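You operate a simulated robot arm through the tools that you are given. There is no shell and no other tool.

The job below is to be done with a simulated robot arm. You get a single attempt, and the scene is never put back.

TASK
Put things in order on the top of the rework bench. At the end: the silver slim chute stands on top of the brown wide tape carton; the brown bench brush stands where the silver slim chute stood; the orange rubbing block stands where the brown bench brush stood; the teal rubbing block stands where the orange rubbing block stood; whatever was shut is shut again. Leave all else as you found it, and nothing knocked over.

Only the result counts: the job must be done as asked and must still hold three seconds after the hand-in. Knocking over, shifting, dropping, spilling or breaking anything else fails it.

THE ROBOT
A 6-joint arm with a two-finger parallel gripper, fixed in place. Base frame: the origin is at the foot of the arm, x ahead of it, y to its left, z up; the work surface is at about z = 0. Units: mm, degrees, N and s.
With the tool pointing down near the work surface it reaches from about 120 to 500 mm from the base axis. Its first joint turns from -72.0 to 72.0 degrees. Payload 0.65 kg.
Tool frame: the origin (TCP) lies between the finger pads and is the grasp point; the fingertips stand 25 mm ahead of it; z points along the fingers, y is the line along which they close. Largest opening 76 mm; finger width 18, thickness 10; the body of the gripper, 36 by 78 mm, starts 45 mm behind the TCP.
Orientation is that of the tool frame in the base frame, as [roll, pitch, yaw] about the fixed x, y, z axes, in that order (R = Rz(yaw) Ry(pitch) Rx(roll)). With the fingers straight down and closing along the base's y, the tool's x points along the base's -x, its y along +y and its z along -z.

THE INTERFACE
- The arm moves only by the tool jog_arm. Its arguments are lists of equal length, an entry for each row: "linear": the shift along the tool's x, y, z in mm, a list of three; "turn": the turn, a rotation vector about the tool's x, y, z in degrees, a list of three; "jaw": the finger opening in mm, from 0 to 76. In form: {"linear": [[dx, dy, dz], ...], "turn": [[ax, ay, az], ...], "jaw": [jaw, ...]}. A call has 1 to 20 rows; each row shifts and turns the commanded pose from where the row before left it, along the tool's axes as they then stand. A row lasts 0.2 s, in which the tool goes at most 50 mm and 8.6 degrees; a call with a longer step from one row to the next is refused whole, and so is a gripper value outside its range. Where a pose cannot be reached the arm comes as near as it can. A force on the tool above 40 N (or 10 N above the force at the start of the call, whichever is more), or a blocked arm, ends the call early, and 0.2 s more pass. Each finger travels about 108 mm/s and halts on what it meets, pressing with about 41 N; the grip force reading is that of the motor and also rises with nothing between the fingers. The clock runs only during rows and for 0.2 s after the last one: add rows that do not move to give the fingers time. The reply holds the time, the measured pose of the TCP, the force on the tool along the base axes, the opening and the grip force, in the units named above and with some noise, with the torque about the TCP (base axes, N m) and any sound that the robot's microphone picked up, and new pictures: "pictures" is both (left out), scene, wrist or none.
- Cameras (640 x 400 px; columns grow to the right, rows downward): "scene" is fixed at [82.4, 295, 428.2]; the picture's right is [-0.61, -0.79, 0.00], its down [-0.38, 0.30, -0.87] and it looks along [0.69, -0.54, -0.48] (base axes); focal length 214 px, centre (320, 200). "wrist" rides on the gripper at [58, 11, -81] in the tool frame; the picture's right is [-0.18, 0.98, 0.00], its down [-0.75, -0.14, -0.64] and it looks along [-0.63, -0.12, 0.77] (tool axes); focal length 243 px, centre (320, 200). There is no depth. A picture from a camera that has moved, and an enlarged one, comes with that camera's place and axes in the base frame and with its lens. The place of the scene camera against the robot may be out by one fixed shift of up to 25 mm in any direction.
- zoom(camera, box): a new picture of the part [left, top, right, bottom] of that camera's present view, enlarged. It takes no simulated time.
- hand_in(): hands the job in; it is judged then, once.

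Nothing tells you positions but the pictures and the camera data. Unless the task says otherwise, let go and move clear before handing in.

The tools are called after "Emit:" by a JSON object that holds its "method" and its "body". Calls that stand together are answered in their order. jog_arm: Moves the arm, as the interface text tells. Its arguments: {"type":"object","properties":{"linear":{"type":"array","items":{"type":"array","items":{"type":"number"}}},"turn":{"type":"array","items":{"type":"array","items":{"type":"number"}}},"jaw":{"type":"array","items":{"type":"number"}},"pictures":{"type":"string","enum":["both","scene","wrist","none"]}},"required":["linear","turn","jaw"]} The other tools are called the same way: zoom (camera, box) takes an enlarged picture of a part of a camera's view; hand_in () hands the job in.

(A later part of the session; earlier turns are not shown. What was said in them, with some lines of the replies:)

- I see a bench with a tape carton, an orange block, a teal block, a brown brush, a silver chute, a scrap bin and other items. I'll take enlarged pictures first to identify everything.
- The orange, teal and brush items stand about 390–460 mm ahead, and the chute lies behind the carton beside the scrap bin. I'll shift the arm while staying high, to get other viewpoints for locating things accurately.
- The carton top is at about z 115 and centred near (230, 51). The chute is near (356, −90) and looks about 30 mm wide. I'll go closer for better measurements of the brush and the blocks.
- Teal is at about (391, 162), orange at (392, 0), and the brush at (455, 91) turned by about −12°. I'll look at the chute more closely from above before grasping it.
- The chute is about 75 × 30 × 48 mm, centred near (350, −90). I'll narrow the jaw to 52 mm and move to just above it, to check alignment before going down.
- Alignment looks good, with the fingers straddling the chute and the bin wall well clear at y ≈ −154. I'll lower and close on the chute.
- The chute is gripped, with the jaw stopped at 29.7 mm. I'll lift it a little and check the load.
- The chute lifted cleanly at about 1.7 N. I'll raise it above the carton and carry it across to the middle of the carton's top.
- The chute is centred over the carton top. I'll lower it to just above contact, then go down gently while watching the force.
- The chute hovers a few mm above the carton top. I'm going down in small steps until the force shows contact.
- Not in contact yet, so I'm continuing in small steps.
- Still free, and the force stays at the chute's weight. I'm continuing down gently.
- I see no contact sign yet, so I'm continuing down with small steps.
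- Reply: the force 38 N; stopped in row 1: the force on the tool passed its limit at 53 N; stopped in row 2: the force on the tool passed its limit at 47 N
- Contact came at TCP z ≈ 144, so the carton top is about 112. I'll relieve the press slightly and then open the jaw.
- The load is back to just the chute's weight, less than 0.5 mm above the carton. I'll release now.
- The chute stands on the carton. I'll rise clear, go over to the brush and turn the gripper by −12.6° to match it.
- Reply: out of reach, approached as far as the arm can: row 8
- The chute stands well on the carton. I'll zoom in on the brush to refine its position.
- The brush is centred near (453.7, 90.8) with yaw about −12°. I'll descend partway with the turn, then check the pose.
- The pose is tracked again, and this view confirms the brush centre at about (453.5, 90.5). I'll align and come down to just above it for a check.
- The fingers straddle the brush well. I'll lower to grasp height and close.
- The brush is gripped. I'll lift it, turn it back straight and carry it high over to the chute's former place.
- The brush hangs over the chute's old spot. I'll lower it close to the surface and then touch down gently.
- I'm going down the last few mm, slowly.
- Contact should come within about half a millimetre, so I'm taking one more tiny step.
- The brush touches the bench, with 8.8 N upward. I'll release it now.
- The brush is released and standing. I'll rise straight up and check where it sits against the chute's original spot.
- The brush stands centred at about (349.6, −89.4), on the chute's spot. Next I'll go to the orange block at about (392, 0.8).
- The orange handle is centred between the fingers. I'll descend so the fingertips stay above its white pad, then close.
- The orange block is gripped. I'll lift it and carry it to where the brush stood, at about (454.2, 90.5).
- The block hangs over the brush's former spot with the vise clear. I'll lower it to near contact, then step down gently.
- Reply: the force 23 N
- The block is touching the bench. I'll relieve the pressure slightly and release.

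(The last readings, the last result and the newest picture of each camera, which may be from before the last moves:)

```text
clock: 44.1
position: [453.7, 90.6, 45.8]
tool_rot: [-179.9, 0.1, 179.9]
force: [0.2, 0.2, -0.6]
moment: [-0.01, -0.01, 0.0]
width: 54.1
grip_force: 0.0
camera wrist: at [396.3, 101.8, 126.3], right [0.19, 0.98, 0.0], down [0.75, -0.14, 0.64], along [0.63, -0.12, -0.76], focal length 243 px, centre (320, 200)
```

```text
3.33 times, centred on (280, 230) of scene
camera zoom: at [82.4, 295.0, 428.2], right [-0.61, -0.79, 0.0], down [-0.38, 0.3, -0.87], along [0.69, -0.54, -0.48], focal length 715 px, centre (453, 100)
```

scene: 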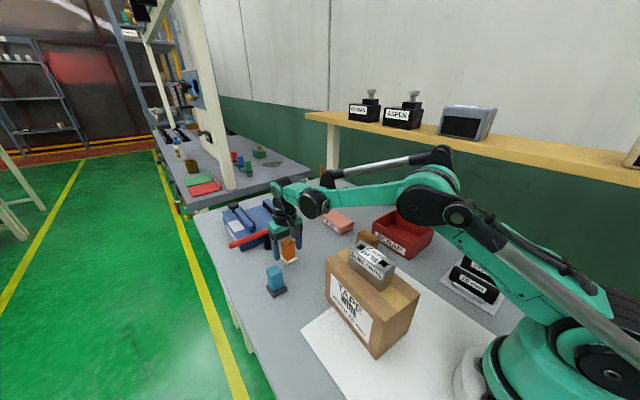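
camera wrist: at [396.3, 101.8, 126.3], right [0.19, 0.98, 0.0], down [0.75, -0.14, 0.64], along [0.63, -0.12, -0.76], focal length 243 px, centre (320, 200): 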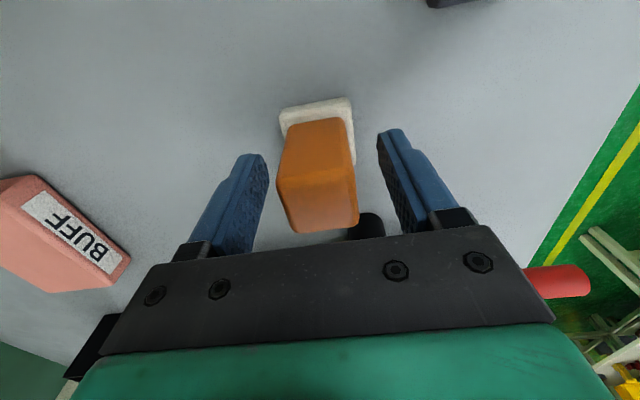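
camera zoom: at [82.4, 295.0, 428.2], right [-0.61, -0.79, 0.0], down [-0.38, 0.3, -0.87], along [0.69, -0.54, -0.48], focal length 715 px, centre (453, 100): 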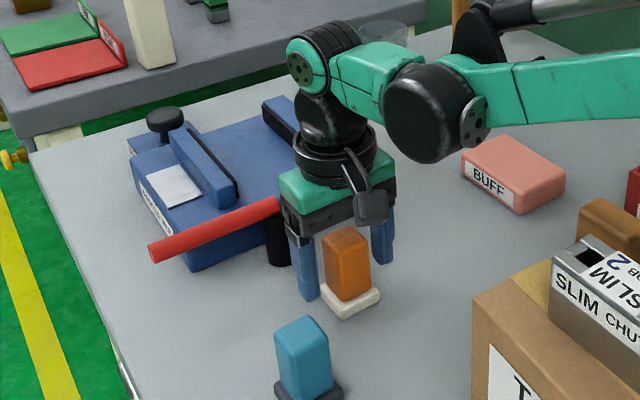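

The orange block stands on the brush's spot. I'll rise and go to the teal block at about (391.5, 161.7).

Emit:
{"method": "jog_arm", "body": {"linear": [[0, 0, -20], [0, 0, -25], [0, 0, -15], [15.5, 17.8, 0], [15.5, 17.8, 0], [15.5, 17.8, 0], [15.5, 17.8, 0], [0, 0, 0]], "turn": [[0, 0, 0], [0, 0, 0], [0, 0, 0], [0, 0, 0], [0, 0, 0], [0, 0, 0], [0, 0, 0], [0, 0, 0]], "jaw": [54, 54, 54, 54, 54, 54, 54, 54]}}

Emit:
{"method": "zoom", "body": {"camera": "wrist", "box": [200, 60, 440, 250]}}

Emit:
{"method": "zoom", "body": {"camera": "wrist", "box": [60, 60, 260, 200]}}

```text
clock: 46.0
position: [392.2, 162.5, 105.1]
tool_rot: [-179.9, 0.2, 179.9]
force: [0.0, -0.4, 0.8]
moment: [-0.02, 0.01, 0.01]
width: 53.9
grip_force: 0.0
camera wrist: at [333.6, 173.9, 185.4], right [0.18, 0.98, 0.0], down [0.75, -0.14, 0.64], along [0.63, -0.12, -0.76], focal length 243 px, centre (320, 200)
```

scene: 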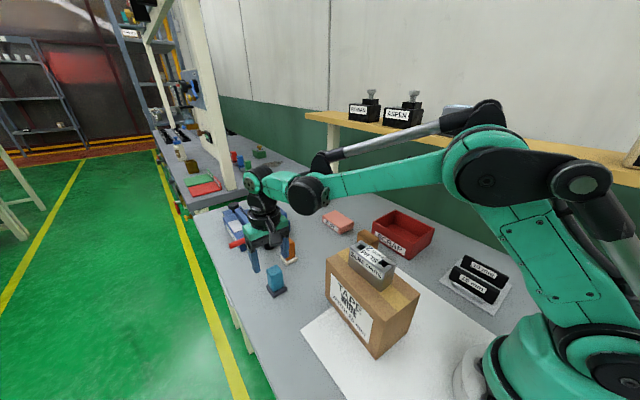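
wrist: 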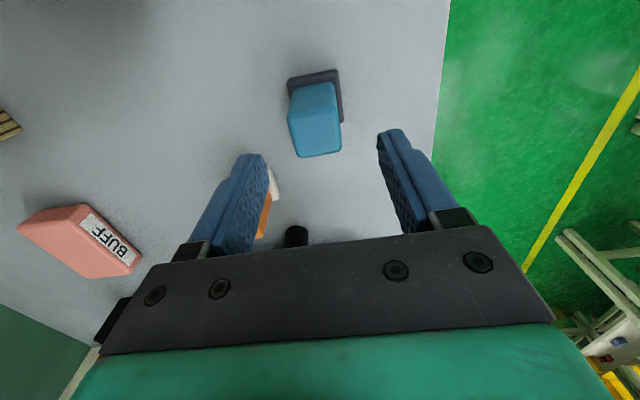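

```text
2.11 times, centred on (320, 155) of wrist
camera zoom: at [333.6, 173.9, 185.4], right [0.18, 0.98, 0.0], down [0.75, -0.14, 0.64], along [0.63, -0.12, -0.76], focal length 511 px, centre (320, 295)
```

zoom: 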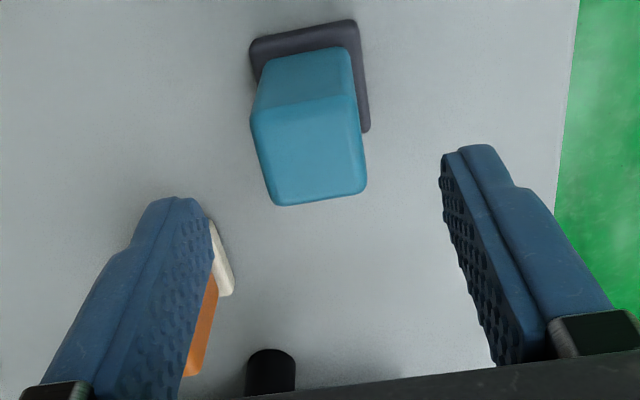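

```text
2.86 times, centred on (160, 130) of wrist
camera zoom: at [333.6, 173.9, 185.4], right [0.18, 0.98, 0.0], down [0.75, -0.14, 0.64], along [0.63, -0.12, -0.76], focal length 693 px, centre (777, 400)
```

zoom: 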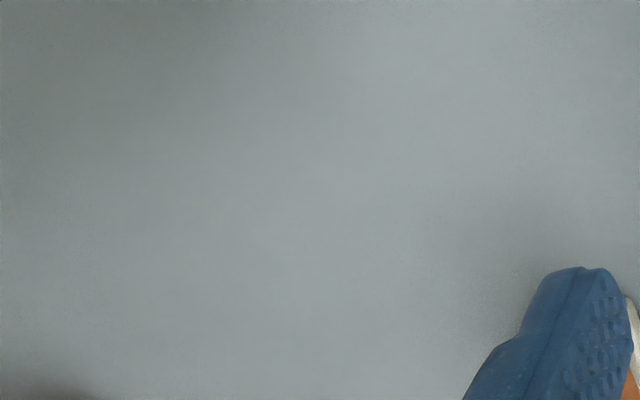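

The teal block is centred at about (391, 161.1). I'll fine-adjust, descend and close.

Emit:
{"method": "jog_arm", "body": {"linear": [[0.7, -0.6, 25], [0, 0, 25], [0, 0, 9.5], [0, 0, 0], [0, 0, 0], [0, 0, 0], [0, 0, 0]], "turn": [[0, 0, 0], [0, 0, 0], [0, 0, 0], [0, 0, 0], [0, 0, 0], [0, 0, 0], [0, 0, 0]], "jaw": [54, 54, 54, 44, 34, 24, 22]}}

Emit:
{"method": "zoom", "body": {"camera": "wrist", "box": [200, 60, 440, 250]}}

Emit:
{"method": "zoom", "body": {"camera": "scene", "box": [210, 190, 350, 310]}}

```text
clock: 47.5
position: [393.2, 161.8, 47.1]
tool_rot: [-180.0, 0.0, 180.0]
force: [0.2, 0.8, -1.1]
moment: [0.02, 0.01, 0.0]
width: 27.0
grip_force: 41.0
camera wrist: at [333.9, 173.5, 126.3], right [0.19, 0.98, 0.0], down [0.75, -0.14, 0.64], along [0.63, -0.12, -0.76], focal length 243 px, centre (320, 200)
```

scene: 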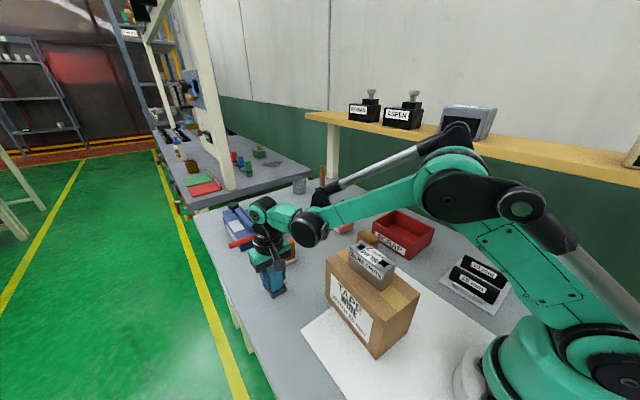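
wrist: 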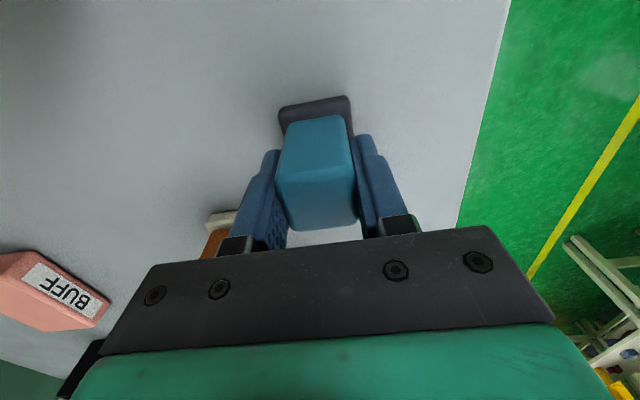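

```text
2.11 times, centred on (320, 155) of wrist
camera zoom: at [333.9, 173.5, 126.3], right [0.19, 0.98, 0.0], down [0.75, -0.14, 0.64], along [0.63, -0.12, -0.76], focal length 511 px, centre (320, 295)
```

zoom: 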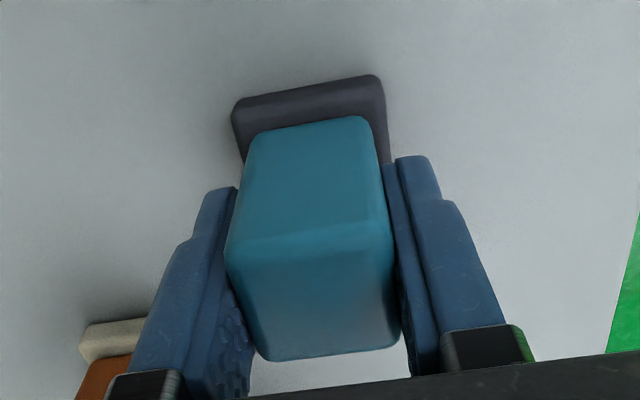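

```text
3.33 times, centred on (280, 250) of scene
camera zoom: at [82.4, 295.0, 428.2], right [-0.61, -0.79, 0.0], down [-0.38, 0.3, -0.87], along [0.69, -0.54, -0.48], focal length 715 px, centre (453, 33)
```

zoom: 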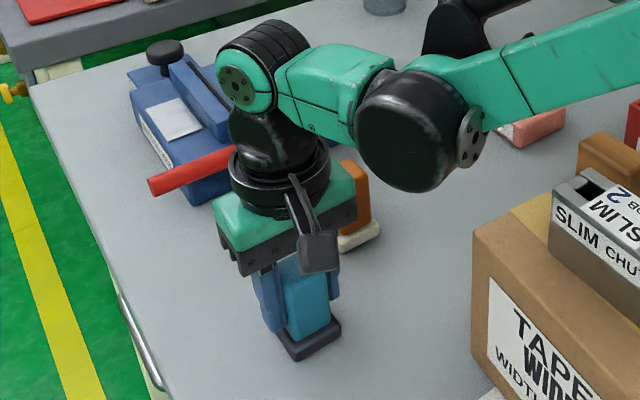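

The teal block is gripped just like the orange one was. I'll lift it and carry it to the orange block's original place.

Emit:
{"method": "jog_arm", "body": {"linear": [[0, 0, -5], [0, 0, -20], [0, 0, -25], [0, -40, 0], [0, -40, 0], [0, -40, 0], [0, -40.5, 0], [0, 0, 0], [0, 0, 0]], "turn": [[0, 0, 0], [0, 0, 0], [0, 0, 0], [0, 0, 0], [0, 0, 0], [0, 0, 0], [0, 0, 0], [0, 0, 0], [0, 0, 0]], "jaw": [22, 22, 22, 22, 22, 22, 22, 22, 22]}}

Emit:
{"method": "zoom", "body": {"camera": "scene", "box": [280, 170, 420, 290]}}

```text
clock: 49.5
position: [392.1, -0.2, 96.9]
tool_rot: [-180.0, 0.1, 179.9]
force: [0.5, 0.3, -1.5]
moment: [0.01, 0.01, 0.02]
width: 27.5
grip_force: 41.4
camera wrist: at [334.4, 11.4, 176.8], right [0.19, 0.98, 0.0], down [0.75, -0.14, 0.64], along [0.63, -0.12, -0.76], focal length 243 px, centre (320, 200)
```

scene: 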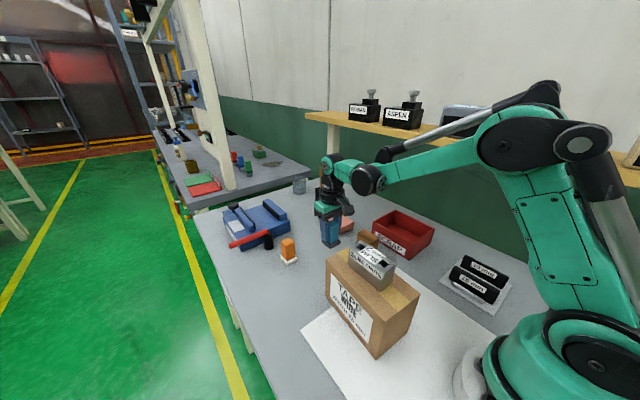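
wrist: 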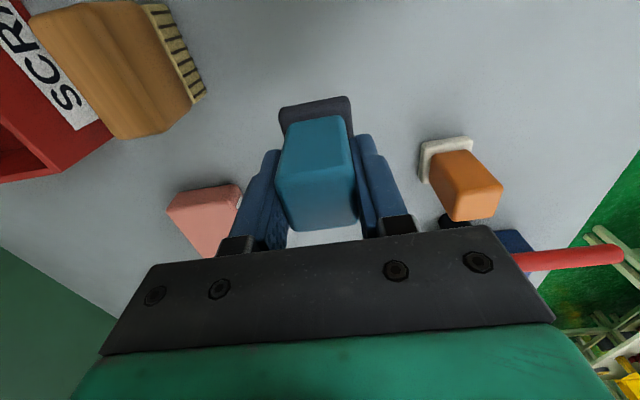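

```text
3.33 times, centred on (350, 230) of scene
camera zoom: at [82.4, 295.0, 428.2], right [-0.61, -0.79, 0.0], down [-0.38, 0.3, -0.87], along [0.69, -0.54, -0.48], focal length 715 px, centre (220, 100)
```

zoom: 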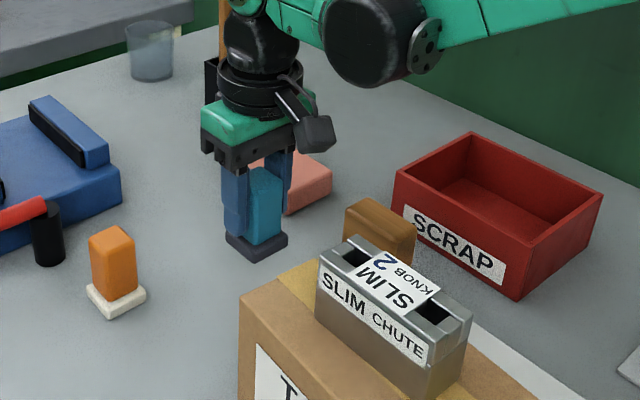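

The teal block is over the orange block's old place. I'll lower it to near contact and then step down gently.

Emit:
{"method": "jog_arm", "body": {"linear": [[0, 0.5, 25], [0, 0, 20], [0, 0, 2], [0, 0, 0]], "turn": [[0, 0, 0], [0, 0, 0], [0, 0, 0], [0, 0, 0]], "jaw": [22, 22, 22, 22], "pictures": "none"}}

Emit:
{"method": "jog_arm", "body": {"linear": [[0, 0, 1], [0, 0, 0.7], [0, 0, 0]], "turn": [[0, 0, 0], [0, 0, 0], [0, 0, 0]], "jaw": [22, 22, 22], "pictures": "none"}}

```text
clock: 50.5
position: [392.2, 1.6, 48.9]
tool_rot: [-179.9, 0.2, 180.0]
force: [0.5, 0.7, -1.7]
moment: [-0.03, -0.02, 0.02]
width: 27.1
grip_force: 40.5
```

```text
clock: 51.4
position: [391.3, 1.2, 47.7]
tool_rot: [-179.8, 0.1, 179.9]
force: [-0.1, 0.2, -1.1]
moment: [-0.01, -0.01, 0.0]
width: 27.3
grip_force: 41.4
```

Emit:
{"method": "jog_arm", "body": {"linear": [[0, 0, 0.7], [0, 0, 0]], "turn": [[0, 0, 0], [0, 0, 0]], "jaw": [22, 22], "pictures": "none"}}

```text
clock: 52.0
position: [391.6, 0.6, 46.8]
tool_rot: [-179.9, 0.1, 179.9]
force: [0.3, 0.5, 0.0]
moment: [0.03, -0.01, 0.04]
width: 27.3
grip_force: 41.3
```

Emit:
{"method": "jog_arm", "body": {"linear": [[0, 0, 0.6], [0, 0, 0]], "turn": [[0, 0, 0], [0, 0, 0]], "jaw": [22, 22], "pictures": "none"}}

```text
clock: 52.5
position: [393.2, 0.0, 47.2]
tool_rot: [-179.9, 0.2, 179.9]
force: [0.0, -0.4, -0.7]
moment: [0.0, 0.04, 0.02]
width: 27.4
grip_force: 41.0
```

Emit:
{"method": "jog_arm", "body": {"linear": [[0, 0, 0.5], [0, 0, 0]], "turn": [[0, 0, 0], [0, 0, 0]], "jaw": [22, 22], "pictures": "none"}}

```text
clock: 53.1
position: [391.0, 0.4, 45.3]
tool_rot: [-179.9, 0.1, 179.9]
force: [-0.3, -0.2, 3.6]
moment: [0.07, -0.04, 0.0]
width: 27.5
grip_force: 41.3
```

The teal block just touches the bench, with 3.6 N upward. I'll release it.

Emit:
{"method": "jog_arm", "body": {"linear": [[0, 0, 0], [0, 0, 0], [0, 0, 0], [0, 0, 0], [0, 0, 0]], "turn": [[0, 0, 0], [0, 0, 0], [0, 0, 0], [0, 0, 0], [0, 0, 0]], "jaw": [28, 34, 42, 50, 54]}}

Emit:
{"method": "zoom", "body": {"camera": "wrist", "box": [200, 60, 440, 250]}}

```text
clock: 54.4
position: [391.4, 1.3, 46.3]
tool_rot: [-179.9, 0.1, 179.9]
force: [-1.3, 0.1, -0.2]
moment: [0.01, -0.04, -0.02]
width: 54.1
grip_force: 0.0
camera wrist: at [333.7, 12.6, 126.1], right [0.19, 0.98, 0.0], down [0.75, -0.14, 0.64], along [0.63, -0.12, -0.76], focal length 243 px, centre (320, 200)
```

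scene: 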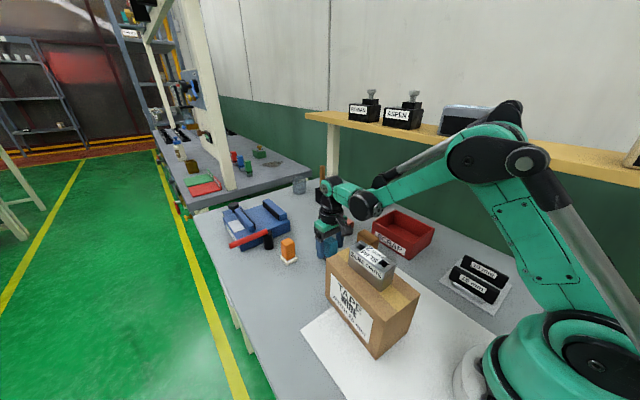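
wrist: 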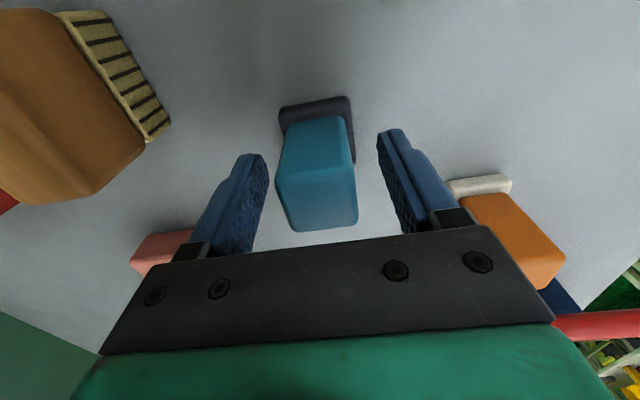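

```text
2.11 times, centred on (320, 155) of wrist
camera zoom: at [333.7, 12.6, 126.1], right [0.19, 0.98, 0.0], down [0.75, -0.14, 0.64], along [0.63, -0.12, -0.76], focal length 511 px, centre (320, 295)
```

zoom: 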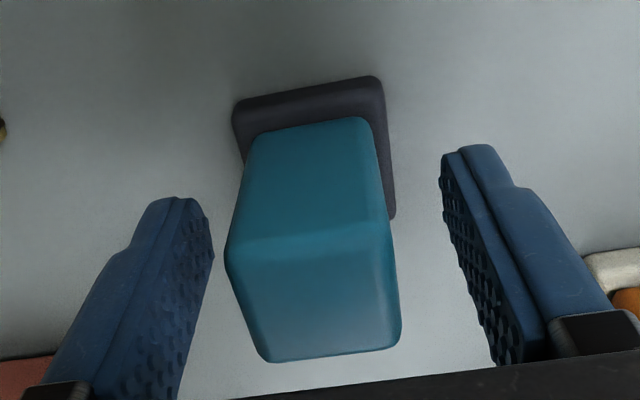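

All four things are in place. I'll rise straight up and return to the starting viewpoint to compare.

Emit:
{"method": "jog_arm", "body": {"linear": [[0, 0, -20], [0, 0, -40], [0, 0, -45], [0, 0, -45], [0, 0, -45], [0, 0, -45], [10, 8, -45], [30, 17, -12], [39, 23, 0], [39, 23, 0], [39, 24, 0], [0, 0, 0]], "turn": [[0, 0, 0], [0, 0, 0], [0, 0, 0], [0, 0, 0], [0, 0, 0], [0, 0, 0], [0, 0, 0], [0, 0, 0], [0, 0, 0], [0, 0, 0], [0, 0, 0], [0, 0, 0]], "jaw": [54, 54, 54, 54, 60, 76, 76, 76, 76, 76, 76, 76]}}

Emit:
{"method": "zoom", "body": {"camera": "wrist", "box": [180, 90, 420, 250]}}

Emit:
{"method": "zoom", "body": {"camera": "scene", "box": [210, 160, 450, 310]}}

Emit:
{"method": "zoom", "body": {"camera": "scene", "box": [300, 210, 440, 370]}}

```text
clock: 57.0
position: [235.7, 94.0, 329.5]
tool_rot: [-179.9, 0.2, 179.9]
force: [0.1, -0.7, 0.9]
moment: [0.02, 0.0, -0.01]
width: 76.0
grip_force: 0.0
out of reach, approached as far as the arm can: row 7
camera wrist: at [177.4, 106.3, 410.5], right [0.19, 0.98, 0.0], down [0.75, -0.14, 0.64], along [0.63, -0.12, -0.76], focal length 243 px, centre (320, 200)
```

scene: 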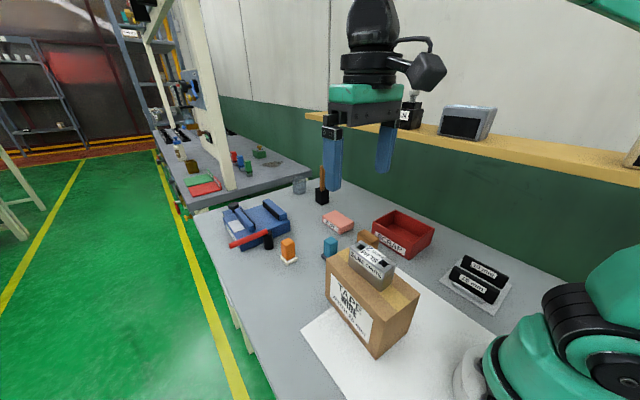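
wrist: 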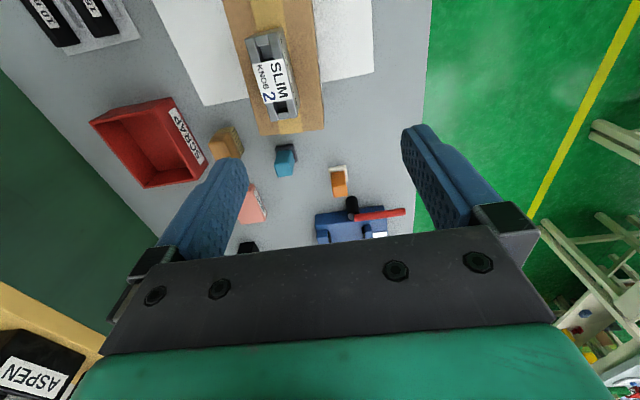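

```text
2.50 times, centred on (300, 170) of wrist
camera zoom: at [177.4, 106.3, 410.5], right [0.19, 0.98, 0.0], down [0.75, -0.14, 0.64], along [0.63, -0.12, -0.76], focal length 606 px, centre (370, 275)
```

zoom: 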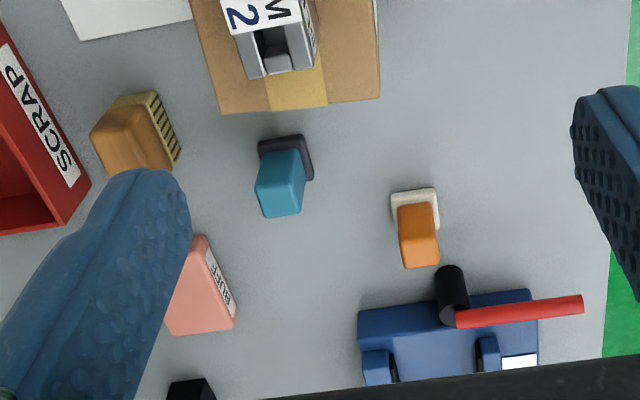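

```text
2.67 times, centred on (330, 235) of scene
camera zoom: at [82.4, 295.0, 428.2], right [-0.61, -0.79, 0.0], down [-0.38, 0.3, -0.87], along [0.69, -0.54, -0.48], focal length 572 px, centre (293, 107)
```

zoom: 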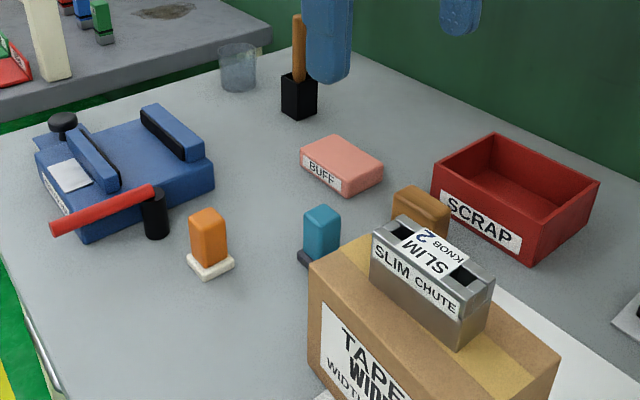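

```text
2.50 times, centred on (370, 290) of scene
camera zoom: at [82.4, 295.0, 428.2], right [-0.61, -0.79, 0.0], down [-0.38, 0.3, -0.87], along [0.69, -0.54, -0.48], focal length 536 px, centre (195, -25)
```

zoom: 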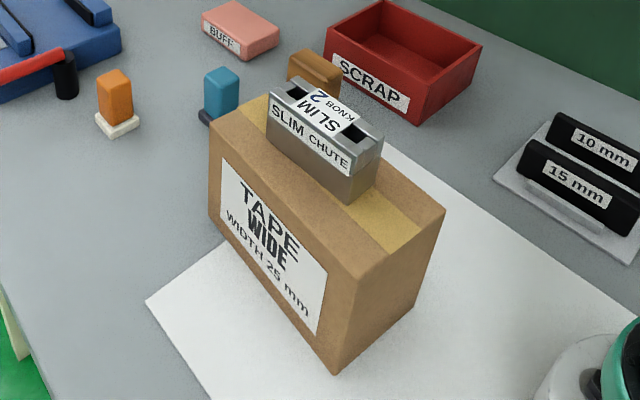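

Compared with the start, the chute stands on the carton, the brush is on the chute's spot, orange is on the brush's spot and teal is on orange's spot. Everything else is unchanged, the jaw is empty and the arm is clear, so I'm handing in.

Emit:
{"method": "hand_in", "body": {}}

```text
The job is handed in.
```

The rearrangement is done and handed in; the result of the judging has not come back to me. From the last pictures:

- **Silver slim chute:** it stands in the middle of the brown wide tape carton's top.
- **Brown bench brush:** it stands where the chute stood, within about 1 mm by my measurement. I turned it about 13° from its original angle so it lines up roughly with how the chute lay.
- **Orange rubbing block:** it stands where the brush stood, within about 2 mm.
- **Teal rubbing block:** it stands where the orange block stood, within about 1 mm.

I found nothing that had to be opened, so nothing needed shutting again. The carton, vise, scrap bin, buff block and the other items looked unmoved when compared with the starting pictures. The gripper was empty and well clear of everything at the hand-in.
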